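You operate a simulated robot arm through the tools that you are given. There is no shell and no other tool. Be economical: measure what you need, move in short steps, check, and stop when the job is done.

The job below is to be done with a simulated robot arm. You get a single attempt, and the scene is never put back.

TASK
Let the dirty water out and run fresh hot water to the line.
Fine: plug on the sink rim while it drains empty, then back in; tap off.

It is judged by the outcome, as a careful person would: the job done as asked, and still so three seconds after it is handed in. It fails if anything else is knocked over, pushed out of place, dropped, spilled or broken.

THE ROBOT
A 7-joint arm with a fingered hand on a trunk, on a base that drives. Base frame: it is fixed to the floor where the robot stands at the start and does not move with it; the origin is under the middle of the robot, x ahead of it, y to its left, z up. Units: m, degrees, N and s.
Its first joint turns from -166.0 to 166.0 degrees. Places, roughly: plug hole [0.6, -0.1, 0.7]; red hot lever [0.7, 0.2, 1]; sink bowl [0.6, -0.1, 0.8]; sink rim [0.5, 0.1, 0.9]. Payload 4 kg.
The tool frame sits at the grasp point between the pads (the TCP): z along the fingers, y along the line on which they close. The tips reach 0.026 m beyond it. Largest opening 0.148 m; the body of the gripper starts 0.073 m behind the TCP. The gripper is a hand of 3 fingers: y runs from the thumb to the fingers, the wrist lies at [0, 0, -0.239] in the tool frame, and closing takes about 1.5 s.
Orientation is told as [roll, pitch, yaw] about the base's x, y, z axes, in that order, counted from this pose: with the fingers straight down and closing along the base's y, the tool's x points along the base's -x, its y along +y and its z along -z.

THE INTERFACE
- The arm moves only by the tool play_rows. Its argument "series" is a list of rows, each an object (a shift or turn left out is 0, a gripper value left out holds the last) with "delta_rot": the turn, a rotation vector about the tool's x, y, z in degrees, a list of three; "delta_pos": the shift along the tool's x, y, z in m, a list of three; "grip": the closure in counts, from 0 (fully open) to 255 (shut). In form: [{"delta_rot": [wx, wy, wz], "delta_pos": [tx, ty, tz], "grip": grip}, ...]. A call has 1 to 20 rows; each row shifts and turns the commanded pose from where the row before left it, along the tool's axes as they then stand. Each row takes 0.2 s and may step no farther than 0.05 m and 8.6 degrees from the row before; otherwise, or with a gripper value out of range, the whole call is refused. A pose out of reach is approached as far as the arm can. The call stops where the force on the tool passes 40 N (or 10 N more than at its start, if that is more) or the arm is blocked; 0.2 s more then pass. Each finger travels about 0.072 m/s and halts on what it meets, pressing with about 28 N; the grip force reading is that of the motor and also rises with nothing between the fingers. The clock runs only during rows and for 0.2 s after the last one: add rows that do not move to give the fingers time. The reply holds the time, the measured pose of the TCP, the force on the tool along the base axes, the opening and the grip force, in the units named above and with some noise, with the torque about the TCP (base axes, N m) and any sound that the robot's microphone picked up, and new pictures: "pictures" is both (left out), scene, wrist or none.
- Cameras (640 x 400 px; columns grow to the right, rows downward): "scene" is now at [0.0146, 0.1193, 1.5539]; the picture's right is [-0.40, -0.91, 0.00], its down [-0.66, 0.29, -0.69] and it looks along [0.63, -0.28, -0.72] (base axes); focal length 250 px, centre (320, 200). "wrist" rides on the gripper at [0.068, -0.039, -0.09] in the tool frame; the picture's right is [0.50, 0.87, 0.00], its down [-0.66, 0.38, -0.65] and it looks along [-0.57, 0.33, 0.76] (tool axes); focal length 222 px, centre (320, 200). There is no depth. A picture from a camera that has moved, and an enlarged one, comes with that camera's place and axes in the base frame and with its lens.
- lift_body(by): slides the trunk up (or, below 0, down) by that many m; the arm and the scene camera ride with it, the base frame stays. It gives what a move gives, with no picture.
- drive_base(legs): drives the robot by 1 to 6 legs, each [ahead, left, turn to the left] in m, m and degrees, along the robot's own axes; the way and the turn of a leg run together, so that a leg with both is an arc; at most 1.5 m and 180 degrees a leg. The arm and the cameras ride along, it lands a little off, and it stops where it bumps. It gives what a move gives, and a new picture of the scene camera.
- preshape(shape): the hand has 3 fingers and takes this shape, open, in about a second: jaw (thumb against the fingers, like two jaws); tri (thumb and two fingers); tip (a fingertip pinch); poke (one finger out to press); point (the index stretched); flat (the hand flat); cup (the hand cupped); fist (a fist). The gripper value then closes the fingers along that shape, each until it touches; the sizes above hold for jaw. It gives what a move gives, with no picture.
- turn_head(pan, tilt): turns the head with the scene camera to pan (to the left, within 155 degrees either way) and tilt (down, from -29 to 69), counted from straight ahead of the robot. It gives what a move gives, and a new picture of the scene camera.
- inspect(camera, box): a new picture of the part [left, top, right, bottom] of that camera's present view, enlarged. It takes no simulated time.
- sign_off(): hands the job in; it is judged then, once.

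Go step by step. Nothing tells you exact positions but the pictures and the camera data: compare them with the known pose of the tool, close in by small moves and look again before you grip or let go. The budget is 120 turns and 260 pictures, counting those below and the enlarged ones. Unless the task says otherwise, let go and move clear before handing in, and close with one line.

The tools are called after "Request:" as name(argument=value, ...) on one line, values as JSON. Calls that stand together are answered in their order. play_rows: Moves the arm, as the interface text tells. Its arguments: {"type":"object","properties":{"series":{"type":"array","items":{"type":"object","properties":{"delta_rot":{"type":"array","items":{"type":"number"}},"delta_pos":{"type":"array","items":{"type":"number"}},"grip":{"type":"number"}}}},"pictures":{"type":"string","enum":["both","scene","wrist","none"]}},"required":["series"]} The other tools are called the same way: lift_body (by) slides the trunk up or down; preshape (shape) gives the hand a shape; drive_base (legs) drives the base; turn_head (pan, tilt) turns the head that bears the scene camera; inspect (camera, box) takes an enlarged picture of a part of a camera's view; sign_off () hands the job in.

At the start:

```text
t: 0.0
position: [0.4311, 0.0511, 1.2392]
tool_rot: [-0.1, 0.0, 0.0]
wrist_force: [-0.3, 0.2, 0.4]
torque: [0.01, -0.01, -0.01]
grip_width: 0.1478
finger_force: 0.1
shape: jaw
trunk travel left (down, up): [-0.525, 0.065]
robot x, y, heading: [0.0005, 0.0033, -0.0]
head pan, tilt: [-23.9, 46.2]
```

scene: 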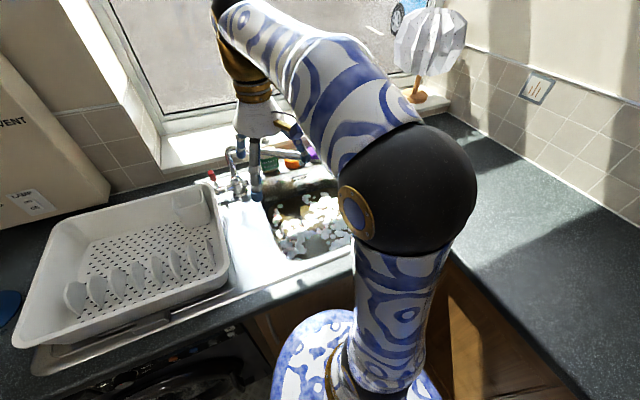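
wrist: 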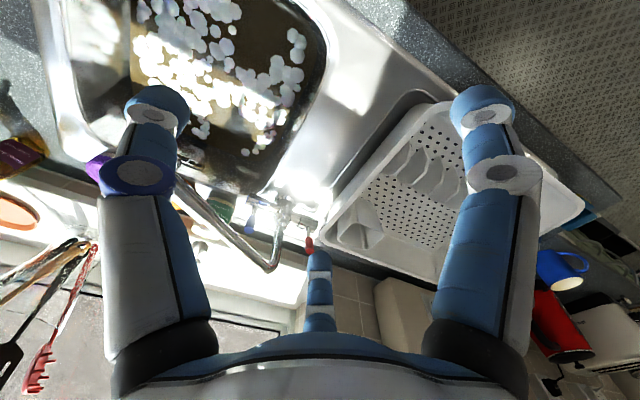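

I see the sink with foamy dirty water, a swan-neck tap with a red lever, and a dish rack to the left. I'll look closer at each before moving.

Request:
inspect(camera="scene", box=[180, 120, 360, 270])

Request:
inspect(camera="wrist", box=[40, 0, 360, 280])

```text
2.67 times, centred on (270, 195) of scene
camera zoom: at [0.0146, 0.1193, 1.5539], right [-0.4, -0.91, 0.0], down [-0.66, 0.29, -0.69], along [0.63, -0.28, -0.72], focal length 668 px, centre (453, 213)
```

zoom: 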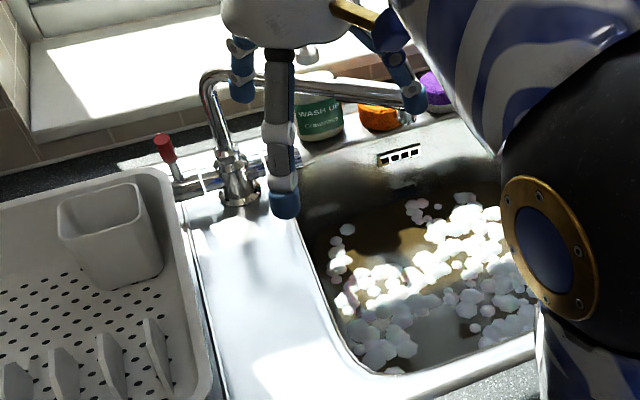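

```text
1.43 times, centred on (200, 140) of wrist
camera zoom: at [0.3645, 0.0134, 1.33], right [-0.5, 0.87, 0.0], down [0.66, 0.38, 0.65], along [0.57, 0.33, -0.76], focal length 317 px, centre (491, 286)
```

zoom: 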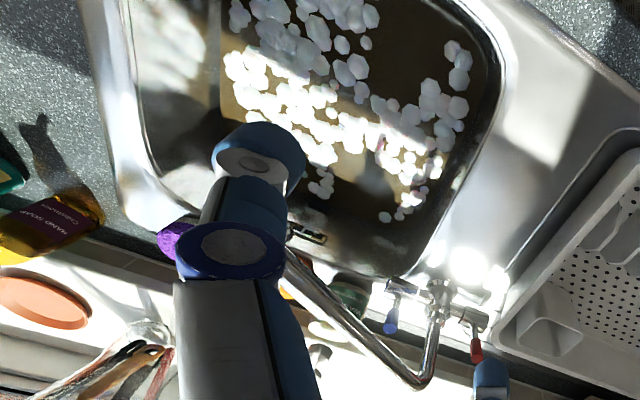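

The red lever is about [0.75, 0.20, 1.0], and the water is opaque and foamy. I'll shift the hand to the right and back to get a better wrist view of the bowl.

Request:
play_rows(series=[{"delta_pos": [0.02, -0.04, 0]}, {"delta_pos": [0.02, -0.04, 0]}, {"delta_pos": [0.02, -0.04, 0]}, {"delta_pos": [0, -0.04, 0]}, {"delta_pos": [0, -0.04, 0]}])

```text
t: 1.2
position: [0.3696, -0.1485, 1.2394]
tool_rot: [0.0, 0.1, 0.0]
wrist_force: [0.1, 0.7, 0.2]
torque: [-0.03, 0.01, 0.01]
grip_width: 0.1479
finger_force: 0.1
shape: jaw
trunk travel left (down, up): [-0.525, 0.065]
robot x, y, heading: [-0.0034, -0.0012, -0.0]
head pan, tilt: [-23.9, 46.2]
camera scene: at [0.0148, 0.1189, 1.554], right [-0.4, -0.91, 0.0], down [-0.66, 0.29, -0.69], along [0.63, -0.28, -0.72], focal length 250 px, centre (320, 200)
camera wrist: at [0.304, -0.187, 1.329], right [-0.5, 0.87, 0.0], down [0.66, 0.38, 0.65], along [0.57, 0.33, -0.76], focal length 222 px, centre (320, 200)
```

scene: 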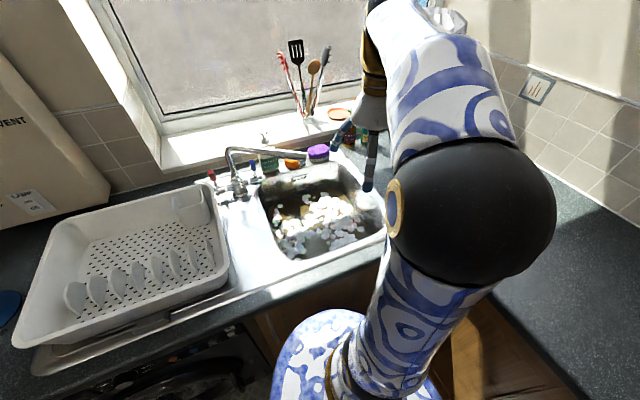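
wrist: 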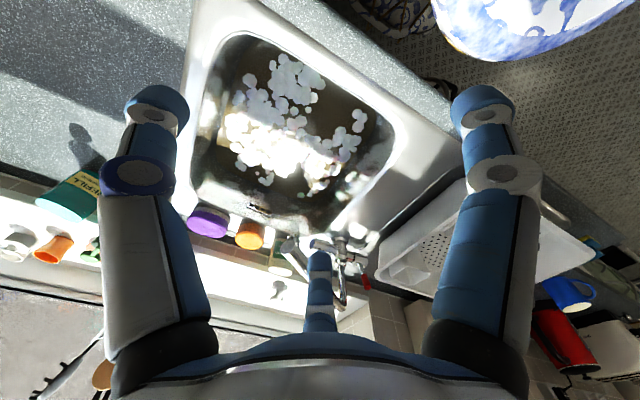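

Request:
inspect(camera="wrist", box=[170, 20, 430, 300])

Request:
inspect(camera="scene", box=[200, 130, 400, 270])

```text
1.43 times, centred on (300, 160) of wrist
camera zoom: at [0.304, -0.187, 1.329], right [-0.5, 0.87, 0.0], down [0.66, 0.38, 0.65], along [0.57, 0.33, -0.76], focal length 317 px, centre (349, 257)
```

zoom: 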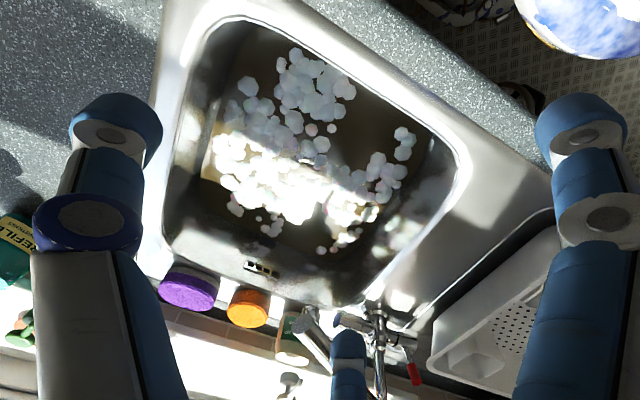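

```text
2.86 times, centred on (300, 200) of scene
camera zoom: at [0.0148, 0.1189, 1.554], right [-0.4, -0.91, 0.0], down [-0.66, 0.29, -0.69], along [0.63, -0.28, -0.72], focal length 715 px, centre (377, 200)
```

zoom: 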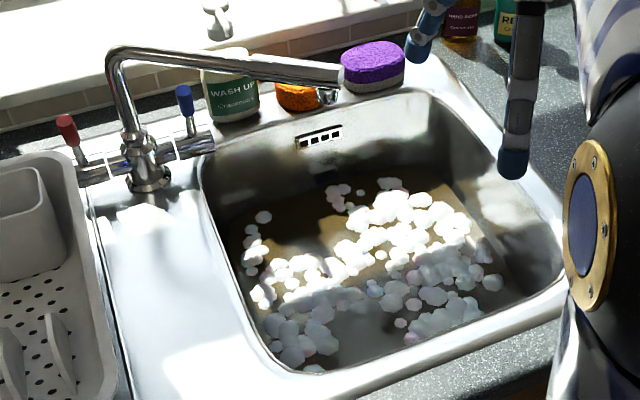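

The bowl spans roughly x 0.40–0.76, y −0.29–0.055, with the spout tip above its middle at about z 1.08. I'll look for any sign of the plug or its chain in the water.

Request:
inspect(camera="scene", box=[265, 180, 365, 255])

Request:
inspect(camera="wrist", box=[190, 40, 390, 240])

Request:
inspect(camera="scene", box=[200, 135, 330, 215])

```text
5.33 times, centred on (315, 218) of scene
camera zoom: at [0.0148, 0.1189, 1.554], right [-0.4, -0.91, 0.0], down [-0.66, 0.29, -0.69], along [0.63, -0.28, -0.72], focal length 1335 px, centre (347, 107)
```

zoom: 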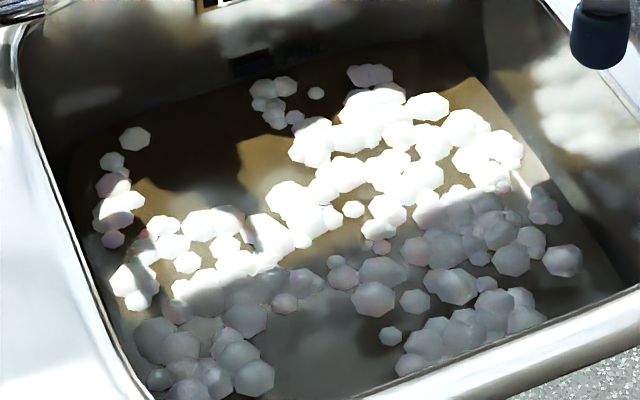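

```text
2.00 times, centred on (290, 140) of wrist
camera zoom: at [0.304, -0.187, 1.329], right [-0.5, 0.87, 0.0], down [0.66, 0.38, 0.65], along [0.57, 0.33, -0.76], focal length 444 px, centre (380, 320)
```

zoom: 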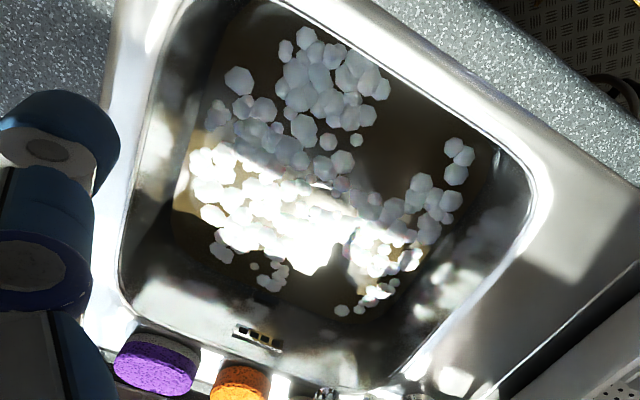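

```text
4.92 times, centred on (265, 175) of scene
camera zoom: at [0.0148, 0.1189, 1.554], right [-0.4, -0.91, 0.0], down [-0.66, 0.29, -0.69], along [0.63, -0.28, -0.72], focal length 1233 px, centre (591, 323)
```

zoom: 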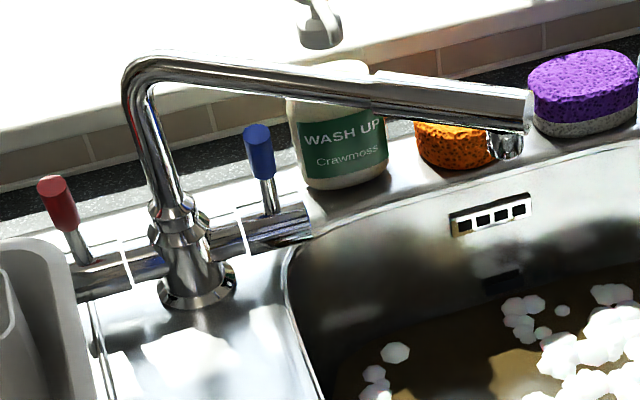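

Nothing of the plug shows, so it must be felt for at about [0.58, −0.115]. I'll come in tilted 20° from the front to clear the spout, and first go to a point above the water.

Request:
play_rows(series=[{"delta_pos": [-0.02, 0.007, 0.04]}, {"delta_pos": [-0.02, 0.007, 0.04]}, {"delta_rot": [0, -7, 0]}, {"delta_rot": [0, -7, 0]}, {"delta_rot": [0, -6, 0]}, {"delta_pos": [0, 0.007, 0.04]}, {"delta_pos": [0, 0.007, 0.04]}, {"delta_pos": [0, 0.006, 0.02]}])

```text
t: 3.0
position: [0.4453, -0.1139, 1.0662]
tool_rot: [0.0, -20.0, 0.0]
wrist_force: [0.4, -0.3, 0.0]
torque: [-0.01, 0.02, 0.0]
grip_width: 0.1479
finger_force: 0.0
shape: jaw
trunk travel left (down, up): [-0.525, 0.065]
robot x, y, heading: [0.0016, 0.0015, -0.1]
head pan, tilt: [-23.9, 46.2]
camera scene: at [0.0147, 0.1192, 1.554], right [-0.4, -0.91, 0.0], down [-0.66, 0.29, -0.69], along [0.63, -0.28, -0.72], focal length 250 px, centre (320, 200)
camera wrist: at [0.3511, -0.1521, 1.1269], right [-0.47, 0.87, -0.17], down [0.39, 0.38, 0.84], along [0.79, 0.33, -0.52], focal length 222 px, centre (320, 200)
```

scene: 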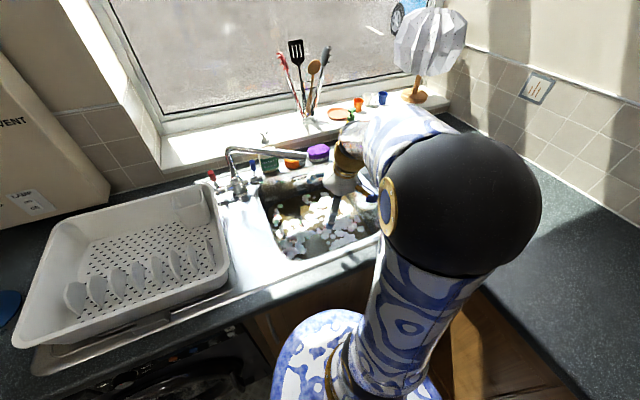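
wrist: 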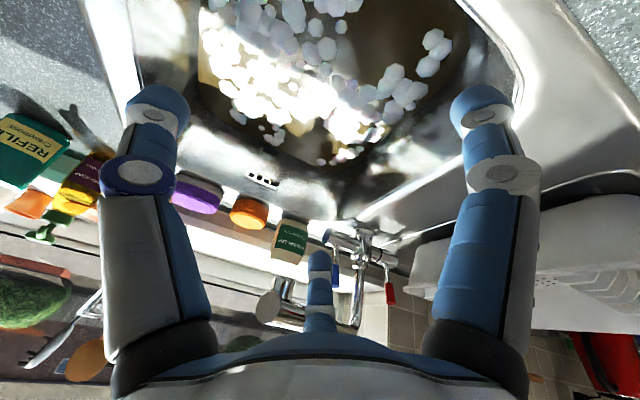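

The spout tip is confirmed near [0.59, −0.083, 1.10], and the tilted approach clears it. I'll check how the fingers look closed before going in.

Request:
play_rows(series=[{"grip": 255}, {}, {}, {}, {}, {}, {}], pictures="wrist")

```text
t: 4.6
position: [0.4446, -0.1137, 1.066]
tool_rot: [0.0, -20.1, 0.0]
wrist_force: [-0.2, 1.0, 0.7]
torque: [-0.01, 0.0, 0.04]
grip_width: 0.0001
finger_force: 28.2
shape: jaw
trunk travel left (down, up): [-0.525, 0.065]
robot x, y, heading: [-0.001, 0.0004, 0.1]
head pan, tilt: [-23.9, 46.2]
camera wrist: at [0.3509, -0.1522, 1.1272], right [-0.47, 0.87, -0.17], down [0.39, 0.38, 0.84], along [0.79, 0.33, -0.52], focal length 222 px, centre (320, 200)
```

wrist: 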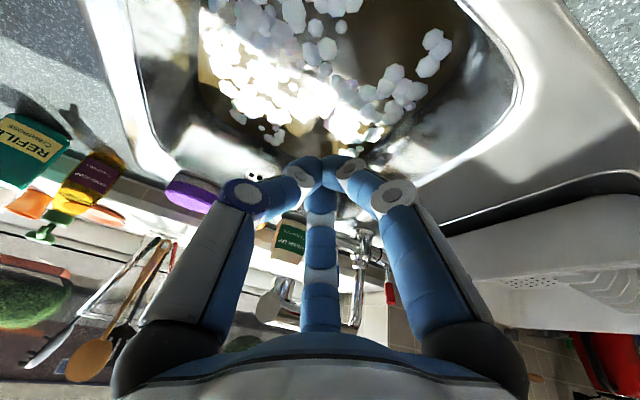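

The three fingers meet at the centre, which suits a knob. I'll lower the closed hand as a probe toward the expected plug position.

Request:
play_rows(series=[{"delta_pos": [-0.007, 0, 0.04]}, {"delta_pos": [-0.007, 0, 0.04]}, {"delta_pos": [0, 0, 0.04]}, {"delta_pos": [0, 0, 0.04]}, {"delta_pos": [0, 0, 0.04]}, {"delta_pos": [0, 0, 0.03]}, {"delta_pos": [0, 0, 0.02]}, {"delta_pos": [0, 0, 0.02]}])

```text
t: 6.4
position: [0.5502, -0.1134, 0.8173]
tool_rot: [0.0, -20.0, -0.1]
wrist_force: [0.0, -0.3, 0.1]
torque: [0.0, 0.02, -0.03]
grip_width: 0.0
finger_force: 27.9
shape: jaw
trunk travel left (down, up): [-0.525, 0.065]
robot x, y, heading: [0.0022, 0.0001, 0.1]
head pan, tilt: [-23.9, 46.2]
camera scene: at [0.0148, 0.1192, 1.554], right [-0.4, -0.91, 0.0], down [-0.66, 0.29, -0.69], along [0.63, -0.28, -0.72], focal length 250 px, centre (320, 200)
camera wrist: at [0.4566, -0.1524, 0.8786], right [-0.47, 0.87, -0.17], down [0.39, 0.38, 0.84], along [0.79, 0.33, -0.52], focal length 222 px, centre (320, 200)
```

scene: 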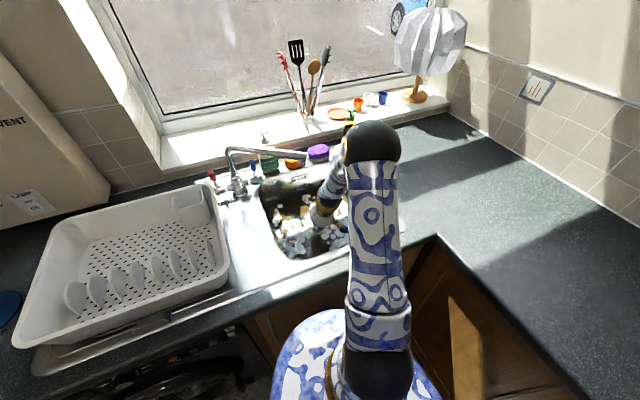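
wrist: 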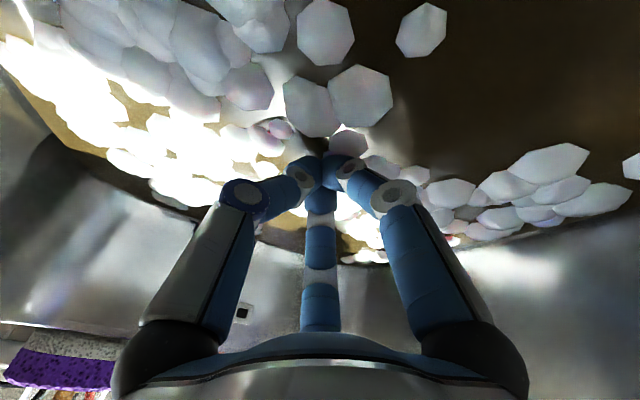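

The fingertips are about at the water surface with no contact. I'll take a closer look at the odd shapes in the foam.

Request:
inspect(camera="wrist", box=[200, 60, 520, 260])

Request:
inspect(camera="scene", box=[240, 140, 370, 265])

```text
2.00 times, centred on (360, 160) of wrist
camera zoom: at [0.4566, -0.1524, 0.8786], right [-0.47, 0.87, -0.17], down [0.39, 0.38, 0.84], along [0.79, 0.33, -0.52], focal length 444 px, centre (240, 280)
```

zoom: 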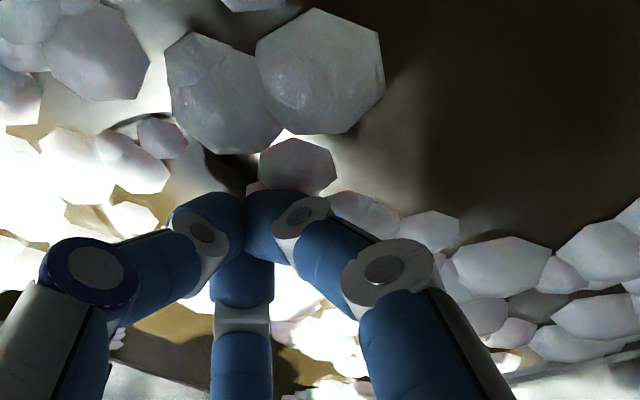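

```text
3.20 times, centred on (305, 202) of scene
camera zoom: at [0.0148, 0.1192, 1.554], right [-0.4, -0.91, 0.0], down [-0.66, 0.29, -0.69], along [0.63, -0.28, -0.72], focal length 801 px, centre (368, 192)
```

zoom: 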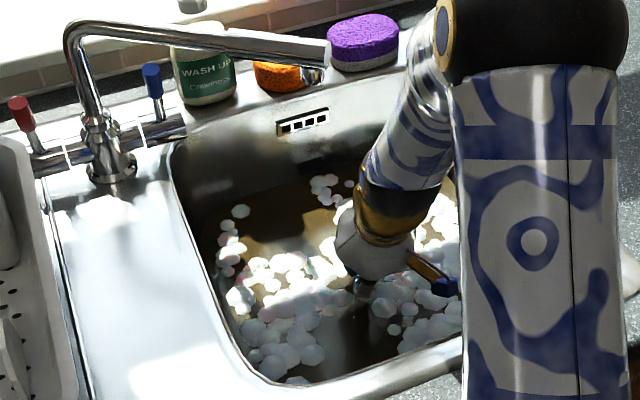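

Nothing but foam. I'll continue down in small steps until contact.

Request:
play_rows(series=[{"delta_pos": [0, 0, 0.015]}, {"delta_pos": [0, 0, 0.015]}, {"delta_pos": [0, 0, 0.01]}, {"delta_pos": [0, 0, 0.01]}, {"delta_pos": [0, 0, 0.008]}], pictures="none")

```text
t: 7.3
position: [0.5643, -0.1164, 0.7842]
tool_rot: [-0.1, -20.7, 0.0]
wrist_force: [-12.9, 1.6, 31.4]
torque: [-0.05, 0.17, -0.01]
grip_width: 0.0
finger_force: 27.8
shape: jaw
trunk travel left (down, up): [-0.525, 0.065]
robot x, y, heading: [-0.0016, 0.0039, 0.3]
head pan, tilt: [-23.9, 46.2]
stopped in row 4: the force on the tool passed its limit (the readings are from after the stop); the commanded pose is now the measured one
```

Contact with tips near [0.573, −0.116, 0.76]: either the plug's handle or the floor. I'll lift and probe 6 cm to the left to compare.

Request:
play_rows(series=[{"delta_pos": [0, 0, -0.03]}, {"delta_pos": [0, 0.035, 0]}, {"delta_pos": [0, 0.035, 0]}, {}, {"delta_pos": [0, 0, 0.015]}, {"delta_pos": [0, 0, 0.01]}, {"delta_pos": [0, 0, 0.007]}, {"delta_pos": [0, 0, 0.007]}, {"delta_pos": [0, 0, 0.007]}, {"delta_pos": [0, 0, 0.007]}, {"delta_pos": [0, 0, 0.007]}, {"delta_pos": [0, 0, 0.007]}, {"delta_pos": [0, 0, 0.007]}], pictures="none")

```text
t: 9.2
position: [0.571, -0.0465, 0.7757]
tool_rot: [-0.2, -21.1, -0.1]
wrist_force: [-4.4, 0.1, 28.5]
torque: [-0.05, -0.05, -0.04]
grip_width: 0.0
finger_force: 28.0
shape: jaw
trunk travel left (down, up): [-0.525, 0.065]
robot x, y, heading: [-0.0019, 0.0029, -0.2]
head pan, tilt: [-23.9, 46.2]
stopped in row 9: the force on the tool passed its limit (the readings are from after the stop); the commanded pose is now the measured one
```

The floor there is at 0.751, so the first contact, about 9 mm higher, was probably on the plug. I'll return over it, half open the hand, lower to just above the floor and close.

Request:
play_rows(series=[{"delta_pos": [0, 0, -0.04]}, {"delta_pos": [0, -0.035, 0], "grip": 110}, {"delta_pos": [0, -0.033, 0]}, {}, {}, {}, {"delta_pos": [0, 0, 0.015]}, {"delta_pos": [0, 0, 0.01]}, {"delta_pos": [0, 0, 0.005]}])

```text
t: 11.2
position: [0.5653, -0.1136, 0.7852]
tool_rot: [-0.2, -20.9, 0.1]
wrist_force: [-6.5, 1.9, 23.7]
torque: [0.51, 0.94, 0.08]
grip_width: 0.0821
finger_force: 0.0
shape: jaw
trunk travel left (down, up): [-0.525, 0.065]
robot x, y, heading: [-0.0012, -0.0002, -0.2]
head pan, tilt: [-23.9, 46.2]
camera scene: at [0.0115, 0.1196, 1.5544], right [-0.41, -0.91, 0.0], down [-0.66, 0.29, -0.69], along [0.63, -0.28, -0.72], focal length 250 px, centre (320, 200)
camera wrist: at [0.4713, -0.1517, 0.8448], right [-0.47, 0.87, -0.18], down [0.38, 0.38, 0.84], along [0.8, 0.32, -0.51], focal length 222 px, centre (320, 200)
```

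scene: 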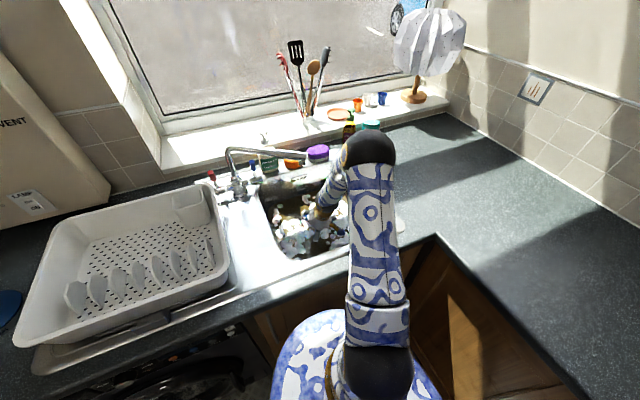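
wrist: 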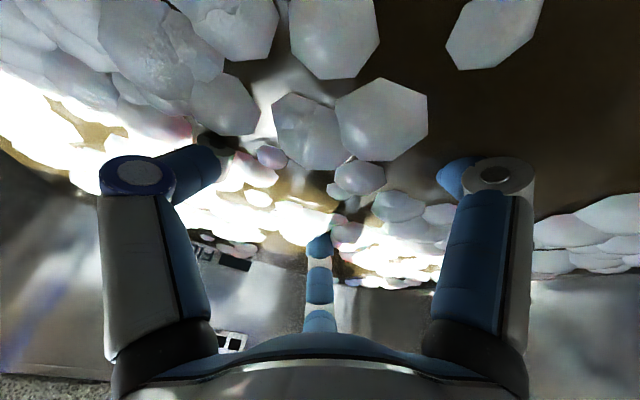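

The near finger touches the floor because of the tilt. I'll back off a few millimetres and close to feel for a handle.

Request:
play_rows(series=[{"delta_pos": [0, 0, -0.004]}, {"grip": 255}, {}, {}, {}, {}, {}], pictures="wrist")

```text
t: 12.8
position: [0.5648, -0.1147, 0.7849]
tool_rot: [-0.2, -20.6, -0.1]
wrist_force: [-0.4, -0.4, 0.9]
torque: [-0.02, 0.0, 0.01]
grip_width: 0.0001
finger_force: 28.8
shape: jaw
trunk travel left (down, up): [-0.525, 0.065]
robot x, y, heading: [0.0054, 0.0026, -0.3]
head pan, tilt: [-23.9, 46.2]
camera wrist: at [0.4712, -0.1527, 0.8467], right [-0.47, 0.87, -0.18], down [0.38, 0.38, 0.84], along [0.8, 0.32, -0.51], focal length 222 px, centre (320, 200)
```

wrist: 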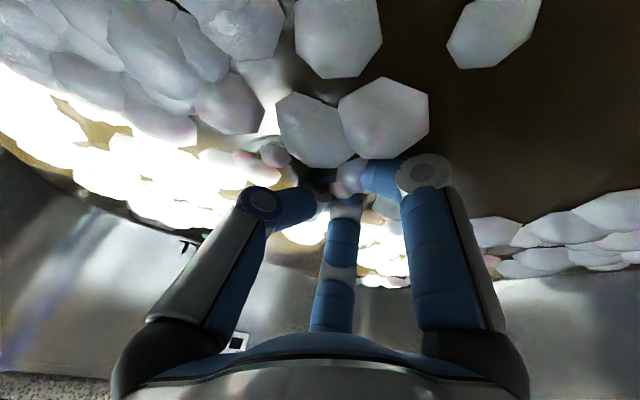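

The closed fingers sit shifted to the right of where they met in the air, so something may be pinched between them. I'll lift gently and see whether there's a pull.

Request:
play_rows(series=[{"delta_pos": [-0.0017, 0, -0.0047]}, {"delta_pos": [-0.0017, 0, -0.0047]}], pictures="wrist")

```text
t: 13.4
position: [0.564, -0.1154, 0.7949]
tool_rot: [-0.2, -20.8, -0.1]
wrist_force: [0.3, -0.5, 0.5]
torque: [-0.01, 0.01, 0.01]
grip_width: 0.0
finger_force: 27.8
shape: jaw
trunk travel left (down, up): [-0.525, 0.065]
robot x, y, heading: [-0.0008, -0.0012, 0.1]
head pan, tilt: [-23.9, 46.2]
camera wrist: at [0.4709, -0.1538, 0.8563], right [-0.47, 0.87, -0.18], down [0.38, 0.38, 0.84], along [0.8, 0.32, -0.51], focal length 222 px, centre (320, 200)
```

wrist: 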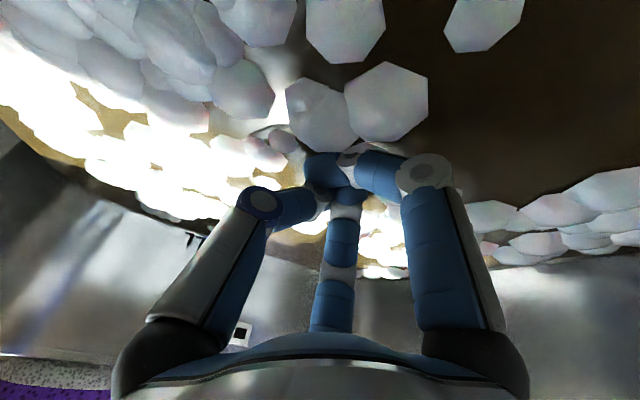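

No pull, so nothing is held. A thin arc shows by the foam just past the fingertips, so I'll enlarge it.

Request:
inspect(camera="wrist", box=[200, 90, 340, 190])

```text
4.00 times, centred on (270, 140) of wrist
camera zoom: at [0.4709, -0.1538, 0.8563], right [-0.47, 0.87, -0.18], down [0.38, 0.38, 0.84], along [0.8, 0.32, -0.51], focal length 888 px, centre (520, 440)
```

zoom: 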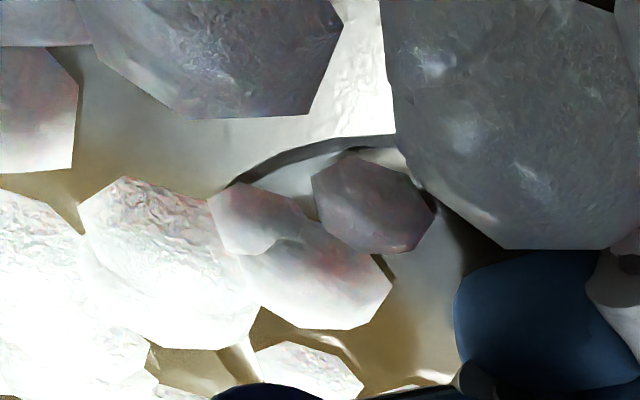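

The arc looks like a ring handle poking up near [0.55, −0.15, 0.78]. I'll raise the hand a bit and look at that spot again.

Request:
play_rows(series=[{"delta_pos": [0, 0.02, -0.04]}, {"delta_pos": [0, 0.02, -0.03]}], pictures="none")

Request:
inspect(camera="wrist", box=[140, 40, 360, 240])

Request:
inspect(camera="scene", box=[260, 180, 370, 260])

```text
t: 14.0
position: [0.5398, -0.0759, 0.8636]
tool_rot: [-0.2, -20.6, 0.0]
wrist_force: [-0.9, 0.0, 0.5]
torque: [0.0, -0.02, 0.0]
grip_width: 0.0
finger_force: 28.3
shape: jaw
trunk travel left (down, up): [-0.525, 0.065]
robot x, y, heading: [-0.0016, -0.0007, 0.1]
head pan, tilt: [-23.9, 46.2]
```

```text
2.00 times, centred on (250, 140) of wrist
camera zoom: at [0.4461, -0.1133, 0.9233], right [-0.47, 0.87, -0.18], down [0.38, 0.38, 0.84], along [0.8, 0.32, -0.51], focal length 444 px, centre (460, 320)
```

zoom: 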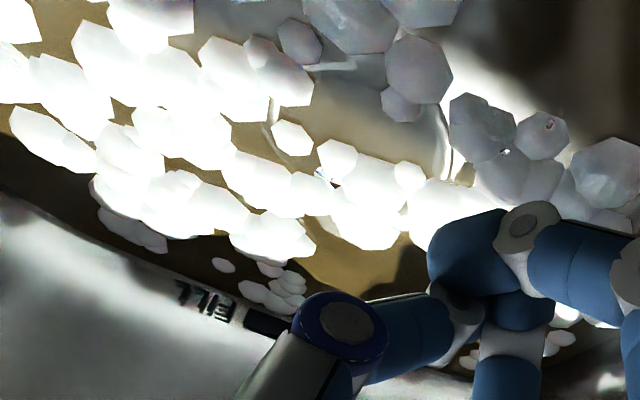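

```text
5.00 times, centred on (315, 220) of scene
camera zoom: at [0.0139, 0.1194, 1.5539], right [-0.41, -0.91, 0.0], down [-0.66, 0.29, -0.69], along [0.63, -0.28, -0.72], focal length 1252 px, centre (345, 100)
```

zoom: 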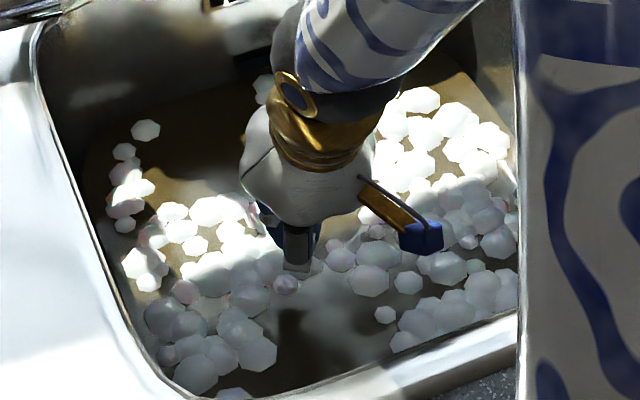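

I can make out faint circular edges, probably the drain or plug rim, centred near [0.594, −0.123]. I also see a "FILL" mark on the back wall, and I'll enlarge both.

Request:
inspect(camera="wrist", box=[215, 45, 315, 145])

Request:
inspect(camera="wrist", box=[200, 160, 320, 260])

```text
4.00 times, centred on (265, 95) of wrist
camera zoom: at [0.4461, -0.1133, 0.9233], right [-0.47, 0.87, -0.18], down [0.38, 0.38, 0.84], along [0.8, 0.32, -0.51], focal length 888 px, centre (540, 620)
```

zoom: 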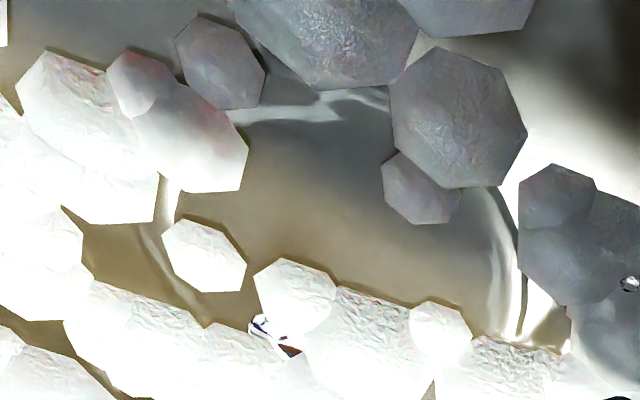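

```text
4.00 times, centred on (260, 210) of wrist
camera zoom: at [0.4461, -0.1133, 0.9233], right [-0.47, 0.87, -0.18], down [0.38, 0.38, 0.84], along [0.8, 0.32, -0.51], focal length 888 px, centre (560, 160)
```

zoom: 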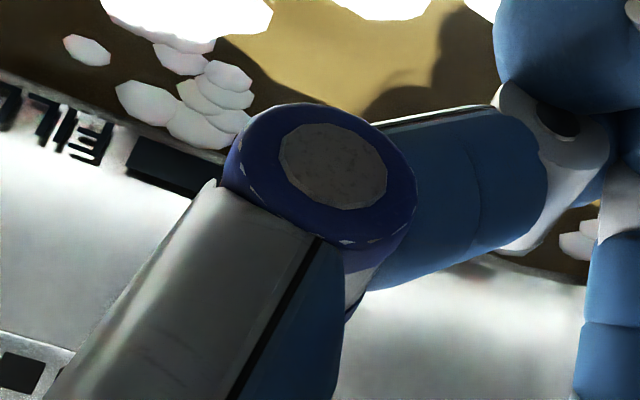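

A shiny tip pokes through the foam; its ray passes over the plug centre at about [0.592, −0.122, 0.79], so that's likely the handle. I'll zoom in more.

Request:
inspect(camera="wrist", box=[260, 110, 310, 140])

Request:
inspect(camera="wrist", box=[360, 90, 420, 150])

```text
12.80 times, centred on (285, 125) of wrist
camera zoom: at [0.4461, -0.1133, 0.9233], right [-0.47, 0.87, -0.18], down [0.38, 0.38, 0.84], along [0.8, 0.32, -0.51], focal length 2843 px, centre (768, 1160)
```

zoom: 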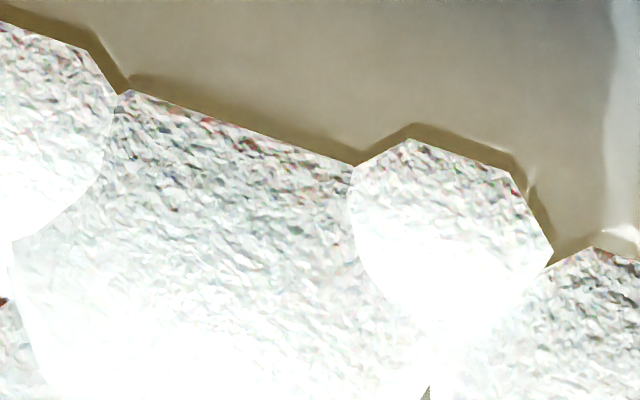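

```text
6.67 times, centred on (390, 120) of wrist
camera zoom: at [0.4461, -0.1133, 0.9233], right [-0.47, 0.87, -0.18], down [0.38, 0.38, 0.84], along [0.8, 0.32, -0.51], focal length 1481 px, centre (-147, 733)
```

zoom: 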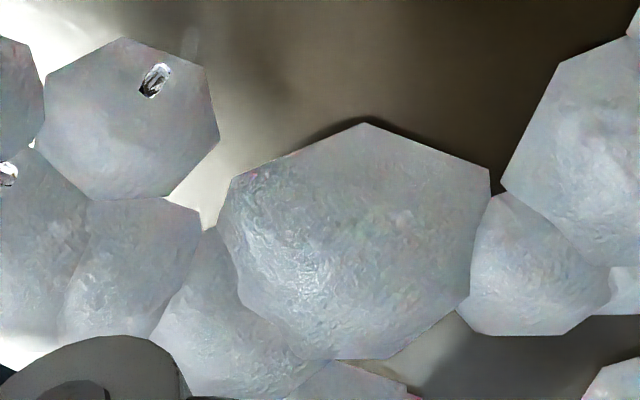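

Other shiny bits also peek through the foam, so it may be a bead chain or ring. I'll go over the plug centre, open the hand, and take a look just above it.

Request:
play_rows(series=[{"delta_pos": [-0.007, -0.023, 0.015], "grip": 80}, {"delta_pos": [-0.007, -0.023, 0.015]}, {}, {}, {"delta_pos": [0, 0, 0.02]}], pictures="none")

Request:
inspect(camera="wrist", box=[160, 20, 480, 250])

```text
t: 15.2
position: [0.572, -0.1222, 0.8198]
tool_rot: [-0.2, -20.7, -0.1]
wrist_force: [-0.1, -0.2, 0.6]
torque: [0.0, -0.03, 0.01]
grip_width: 0.1014
finger_force: 0.1
shape: jaw
trunk travel left (down, up): [-0.525, 0.065]
robot x, y, heading: [0.0042, -0.0007, -0.2]
head pan, tilt: [-23.9, 46.2]
```

```text
1.74 times, centred on (320, 135) of wrist
camera zoom: at [0.4777, -0.1588, 0.8799], right [-0.47, 0.87, -0.18], down [0.38, 0.38, 0.84], along [0.8, 0.32, -0.51], focal length 386 px, centre (320, 313)
```

zoom: 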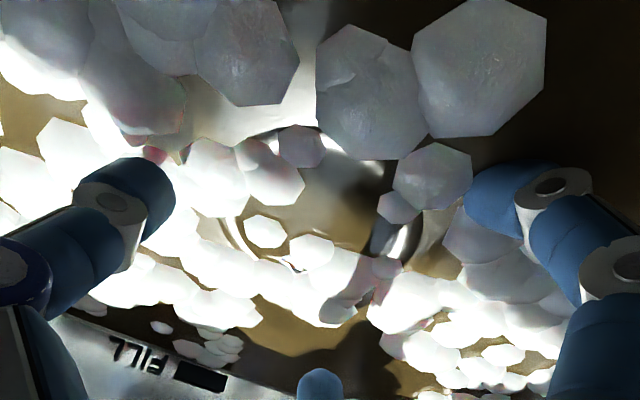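

The plug's round rim is clear now, with a grey shape near its middle at the lower right. Enlarging that.

Request:
inspect(camera="wrist", box=[270, 80, 390, 200])

```text
3.33 times, centred on (330, 140) of wrist
camera zoom: at [0.4777, -0.1588, 0.8799], right [-0.47, 0.87, -0.18], down [0.38, 0.38, 0.84], along [0.8, 0.32, -0.51], focal length 740 px, centre (287, 400)
```

zoom: 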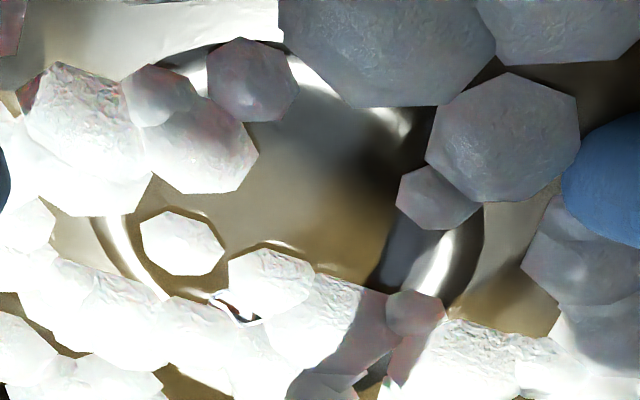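

Triangulating the shiny piece gives [0.602, −0.125, 0.784], right at the plug centre, so it's the handle. I'll lower the open hand around it and close.

Request:
play_rows(series=[{"delta_pos": [-0.0066, -0.002, 0.015]}, {"delta_pos": [0, 0, 0.012]}, {"delta_pos": [0, 0, 0.009]}, {"grip": 255}, {}, {}, {}, {}, {}])

```text
t: 17.2
position: [0.5887, -0.1225, 0.788]
tool_rot: [-0.2, -20.7, -0.1]
wrist_force: [0.4, -2.1, 8.6]
torque: [0.23, -0.01, 0.0]
grip_width: 0.0215
finger_force: 28.2
shape: jaw
trunk travel left (down, up): [-0.525, 0.065]
robot x, y, heading: [-0.0033, 0.0026, 0.2]
head pan, tilt: [-23.9, 46.2]
camera scene: at [0.0137, 0.119, 1.5539], right [-0.41, -0.91, 0.0], down [-0.66, 0.29, -0.69], along [0.63, -0.28, -0.72], focal length 250 px, centre (320, 200)
camera wrist: at [0.4958, -0.1609, 0.8481], right [-0.47, 0.87, -0.18], down [0.38, 0.38, 0.84], along [0.8, 0.32, -0.51], focal length 222 px, centre (320, 200)
```

scene: 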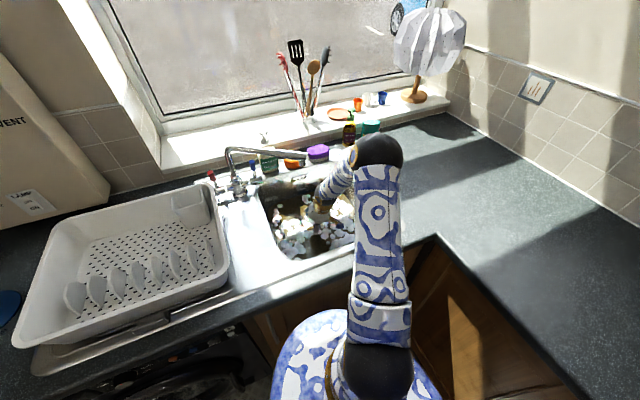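
wrist: 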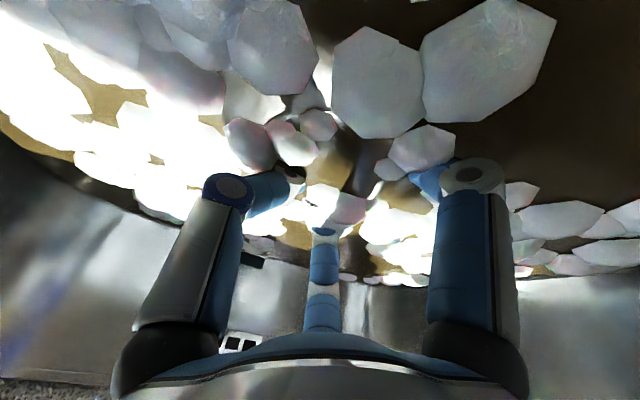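

The hand has stopped on something 21 mm wide. I'll lift straight up in small steps.

Request:
play_rows(series=[{"delta_pos": [-0.0017, 0, -0.0047]}, {"delta_pos": [-0.0017, 0, -0.0047]}, {"delta_pos": [-0.0017, 0, -0.0047]}, {"delta_pos": [-0.0034, 0, -0.0094]}, {"delta_pos": [-0.0034, 0, -0.0094]}, {"delta_pos": [-0.0034, 0, -0.0094]}], pictures="wrist")

```text
t: 18.6
position: [0.5883, -0.1231, 0.8344]
tool_rot: [-0.2, -20.7, 0.0]
wrist_force: [0.1, -0.8, -1.8]
torque: [0.0, 0.0, -0.03]
grip_width: 0.0
finger_force: 27.9
shape: jaw
trunk travel left (down, up): [-0.525, 0.065]
robot x, y, heading: [0.0031, 0.0016, -0.2]
head pan, tilt: [-23.9, 46.2]
camera wrist: at [0.4942, -0.1614, 0.8948], right [-0.47, 0.87, -0.18], down [0.38, 0.38, 0.84], along [0.8, 0.32, -0.51], focal length 222 px, centre (320, 200)
```

wrist: 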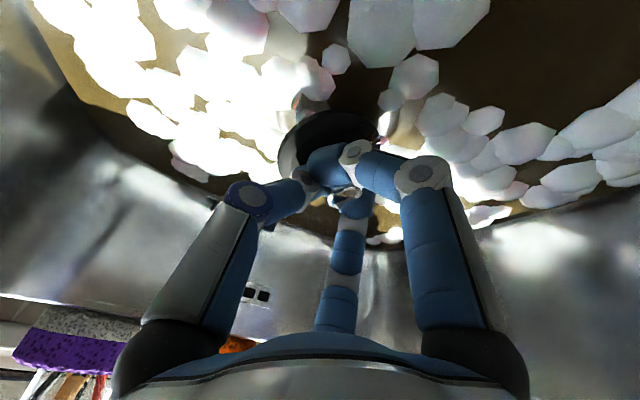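

A black plug hangs from the fingertips. I'll check how it's held and listen for the drain.

Request:
inspect(camera="wrist", box=[250, 80, 430, 240])

Request:
play_rows(series=[{"delta_pos": [-0.0068, 0, -0.0188]}, {"delta_pos": [-0.0068, 0, -0.0188]}, {}])

```text
2.50 times, centred on (340, 160) of wrist
camera zoom: at [0.4942, -0.1614, 0.8948], right [-0.47, 0.87, -0.18], down [0.38, 0.38, 0.84], along [0.8, 0.32, -0.51], focal length 555 px, centre (270, 300)
```

zoom: 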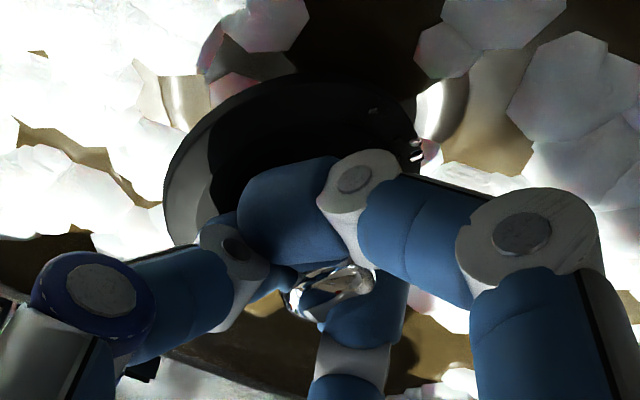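

```text
t: 19.4
position: [0.5883, -0.1257, 0.8734]
tool_rot: [-0.2, -20.8, -0.1]
wrist_force: [0.7, 0.0, -0.8]
torque: [0.02, -0.02, -0.01]
grip_width: 0.0
finger_force: 28.1
shape: jaw
trunk travel left (down, up): [-0.525, 0.065]
robot x, y, heading: [-0.0011, -0.0052, -0.1]
head pan, tilt: [-23.9, 46.2]
camera scene: at [0.0144, 0.1191, 1.5539], right [-0.41, -0.91, 0.0], down [-0.66, 0.29, -0.69], along [0.63, -0.28, -0.72], focal length 250 px, centre (320, 200)
camera wrist: at [0.4942, -0.1624, 0.9339], right [-0.47, 0.87, -0.18], down [0.38, 0.38, 0.84], along [0.8, 0.32, -0.51], focal length 222 px, centre (320, 200)
```

scene: 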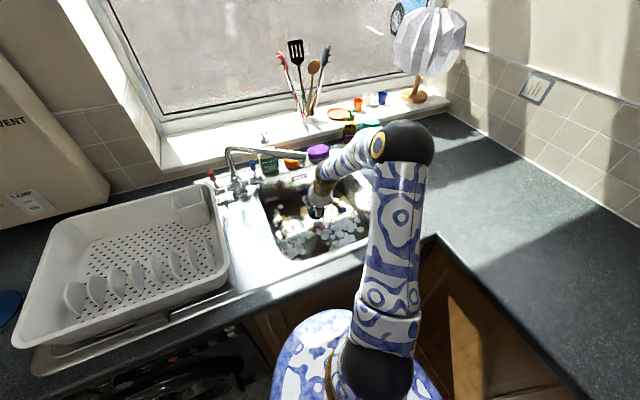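
wrist: 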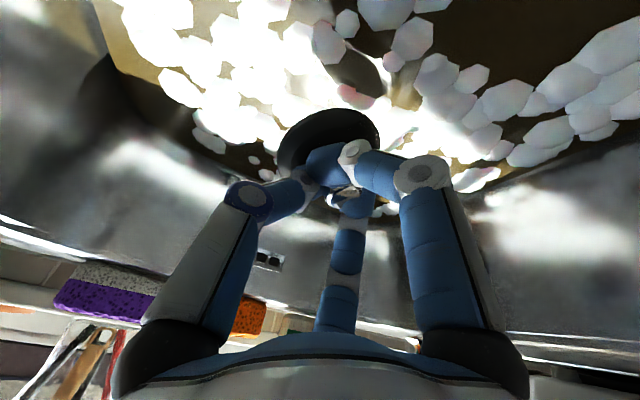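

The plug is held and comes free. I'll back it away from the spout, raise it, and carry it over the left rim near [0.5, 0.1].

Request:
play_rows(series=[{"delta_pos": [0.0091, 0, -0.037]}, {"delta_pos": [0.0091, 0, -0.037]}, {"delta_pos": [0.0091, 0, -0.037]}, {"delta_pos": [0.0091, 0, -0.037]}, {"delta_pos": [0, 0.035, 0]}, {"delta_pos": [0, 0.045, 0]}, {"delta_pos": [0, 0.045, 0]}, {"delta_pos": [0, 0.045, 0]}, {"delta_pos": [0, 0.035, 0]}, {"delta_pos": [0, 0.02, 0]}, {}])

```text
t: 21.8
position: [0.5034, 0.1015, 0.9981]
tool_rot: [-0.3, -20.7, -0.1]
wrist_force: [-0.1, 0.2, -1.0]
torque: [-0.01, 0.01, 0.0]
grip_width: 0.0002
finger_force: 28.5
shape: jaw
trunk travel left (down, up): [-0.525, 0.065]
robot x, y, heading: [-0.001, 0.0005, -0.2]
head pan, tilt: [-23.9, 46.2]
camera scene: at [0.0143, 0.1193, 1.5539], right [-0.41, -0.91, 0.0], down [-0.66, 0.29, -0.69], along [0.63, -0.28, -0.72], focal length 250 px, centre (320, 200)
camera wrist: at [0.4085, 0.0638, 1.0585], right [-0.47, 0.87, -0.18], down [0.38, 0.38, 0.84], along [0.8, 0.32, -0.51], focal length 222 px, centre (320, 200)
```

scene: 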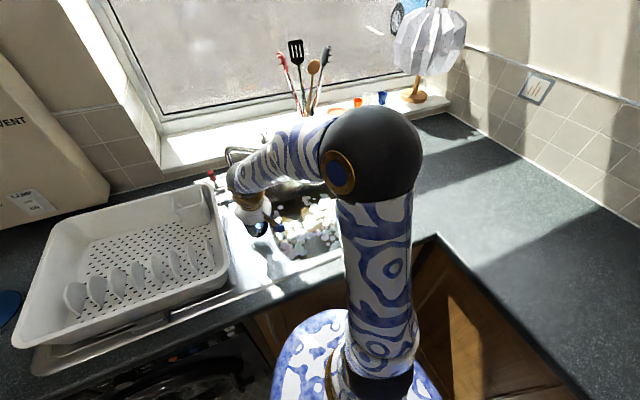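
wrist: 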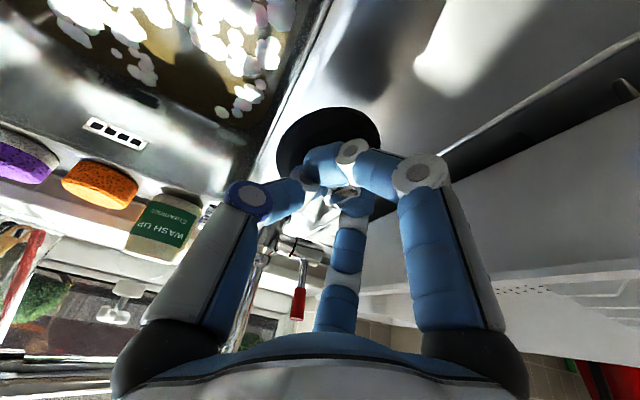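

The plug hangs over the steel strip between bowl and rack. I'll centre it on the strip at y≈0.125 and lower it until it touches.

Request:
play_rows(series=[{"delta_pos": [0, 0.022, 0]}, {"delta_pos": [0.0034, 0, 0.0094]}, {"delta_pos": [0.0034, 0, 0.0094]}, {"delta_pos": [0.0034, 0, 0.0094]}, {"delta_pos": [0.0017, 0, 0.0047]}, {"delta_pos": [0.0017, 0, 0.0047]}], pictures="wrist")

Request:
inspect(camera="scene", box=[190, 170, 320, 270])

```text
t: 23.2
position: [0.5048, 0.1244, 0.9617]
tool_rot: [-0.1, -20.9, -0.2]
wrist_force: [4.4, -4.0, 22.9]
torque: [0.31, 0.2, -0.1]
grip_width: 0.0
finger_force: 28.2
shape: jaw
trunk travel left (down, up): [-0.525, 0.065]
robot x, y, heading: [0.0009, -0.003, 0.0]
head pan, tilt: [-23.9, 46.2]
camera wrist: at [0.4101, 0.0858, 1.0207], right [-0.46, 0.87, -0.18], down [0.38, 0.38, 0.84], along [0.8, 0.32, -0.5], focal length 222 px, centre (320, 200)
```

wrist: 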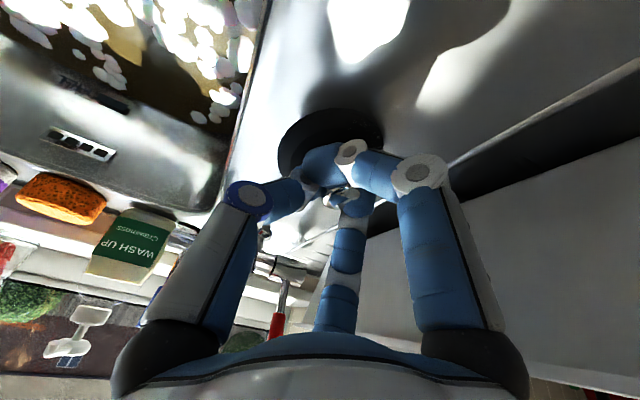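

```text
4.00 times, centred on (255, 220) of scene
camera zoom: at [0.0132, 0.1181, 1.5546], right [-0.41, -0.91, 0.0], down [-0.66, 0.29, -0.69], along [0.63, -0.28, -0.72], focal length 1002 px, centre (580, 120)
```

zoom: 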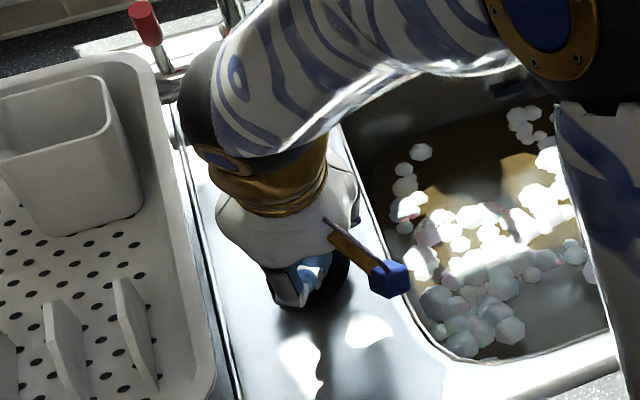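

The plug is resting on the rim. I'll open the hand partway and look.

Request:
play_rows(series=[{"delta_pos": [-0.0007, 0, -0.002], "grip": 130}, {}, {}, {}, {}], pictures="wrist")

```text
t: 24.4
position: [0.5033, 0.1244, 0.9594]
tool_rot: [-0.3, -20.7, 0.0]
wrist_force: [0.5, 0.0, -0.1]
torque: [0.05, 0.02, -0.04]
grip_width: 0.0714
finger_force: 0.1
shape: jaw
trunk travel left (down, up): [-0.525, 0.065]
robot x, y, heading: [-0.0004, -0.0019, 0.0]
head pan, tilt: [-23.9, 46.2]
camera wrist: at [0.4094, 0.0865, 1.0212], right [-0.47, 0.87, -0.18], down [0.38, 0.38, 0.84], along [0.8, 0.32, -0.51], focal length 222 px, centre (320, 200)
```

wrist: 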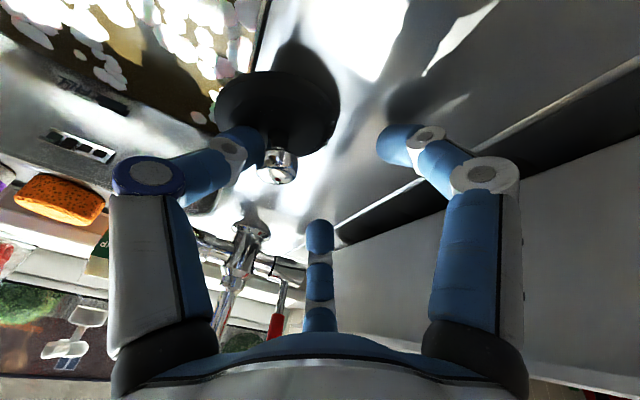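

The plug is a black disc with a chrome knob, standing on the rim close to the bowl edge. I'll open fully, rise clear and check that it sits stably and that the water is draining.

Request:
play_rows(series=[{"grip": 0}, {"delta_pos": [0, 0.01, 0]}, {}, {"delta_pos": [0, 0, -0.03]}, {"delta_pos": [0, 0, -0.04]}, {"delta_pos": [0.02, 0, -0.04]}], pictures="wrist")

Request:
inspect(camera="scene", box=[200, 140, 380, 270])

```text
t: 25.8
position: [0.4469, 0.1325, 1.0566]
tool_rot: [-0.1, -20.7, 0.0]
wrist_force: [1.1, 0.3, 0.2]
torque: [0.03, -0.02, 0.0]
grip_width: 0.1479
finger_force: 0.1
shape: jaw
trunk travel left (down, up): [-0.525, 0.065]
robot x, y, heading: [0.0014, 0.0024, 0.1]
head pan, tilt: [-23.9, 46.2]
camera wrist: at [0.3522, 0.0943, 1.1172], right [-0.47, 0.87, -0.18], down [0.38, 0.38, 0.84], along [0.8, 0.32, -0.51], focal length 222 px, centre (320, 200)
```

wrist: 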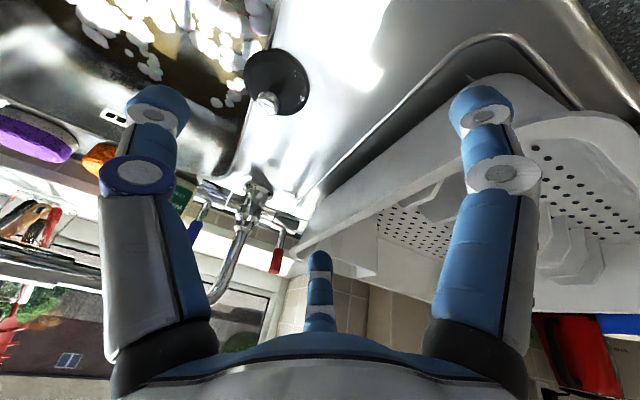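

```text
3.08 times, centred on (290, 205) of scene
camera zoom: at [0.0136, 0.1192, 1.5539], right [-0.41, -0.91, 0.0], down [-0.66, 0.29, -0.69], along [0.63, -0.28, -0.72], focal length 770 px, centre (412, 185)
```

zoom: 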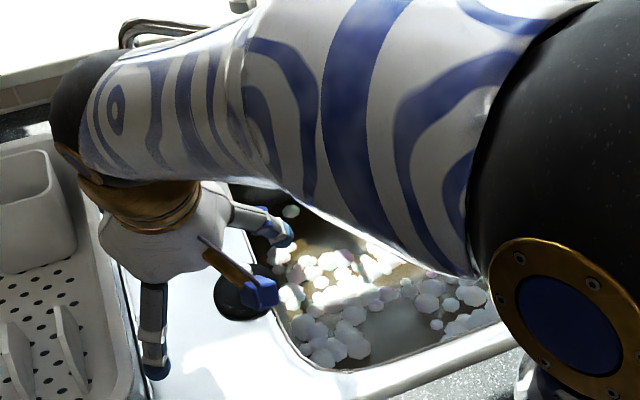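

The plug overhangs the bowl edge somewhat. I'll take a closer look before deciding whether to move it inward.

Request:
inspect(camera="wrist", box=[190, 20, 370, 160])

```text
2.86 times, centred on (280, 90) of wrist
camera zoom: at [0.3522, 0.0943, 1.1172], right [-0.47, 0.87, -0.18], down [0.38, 0.38, 0.84], along [0.8, 0.32, -0.51], focal length 635 px, centre (434, 514)
```

zoom: 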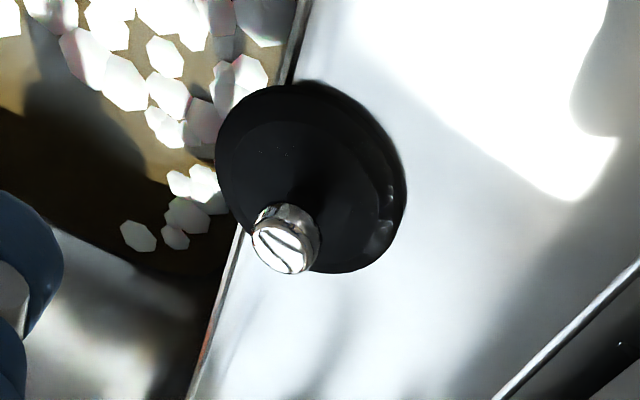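

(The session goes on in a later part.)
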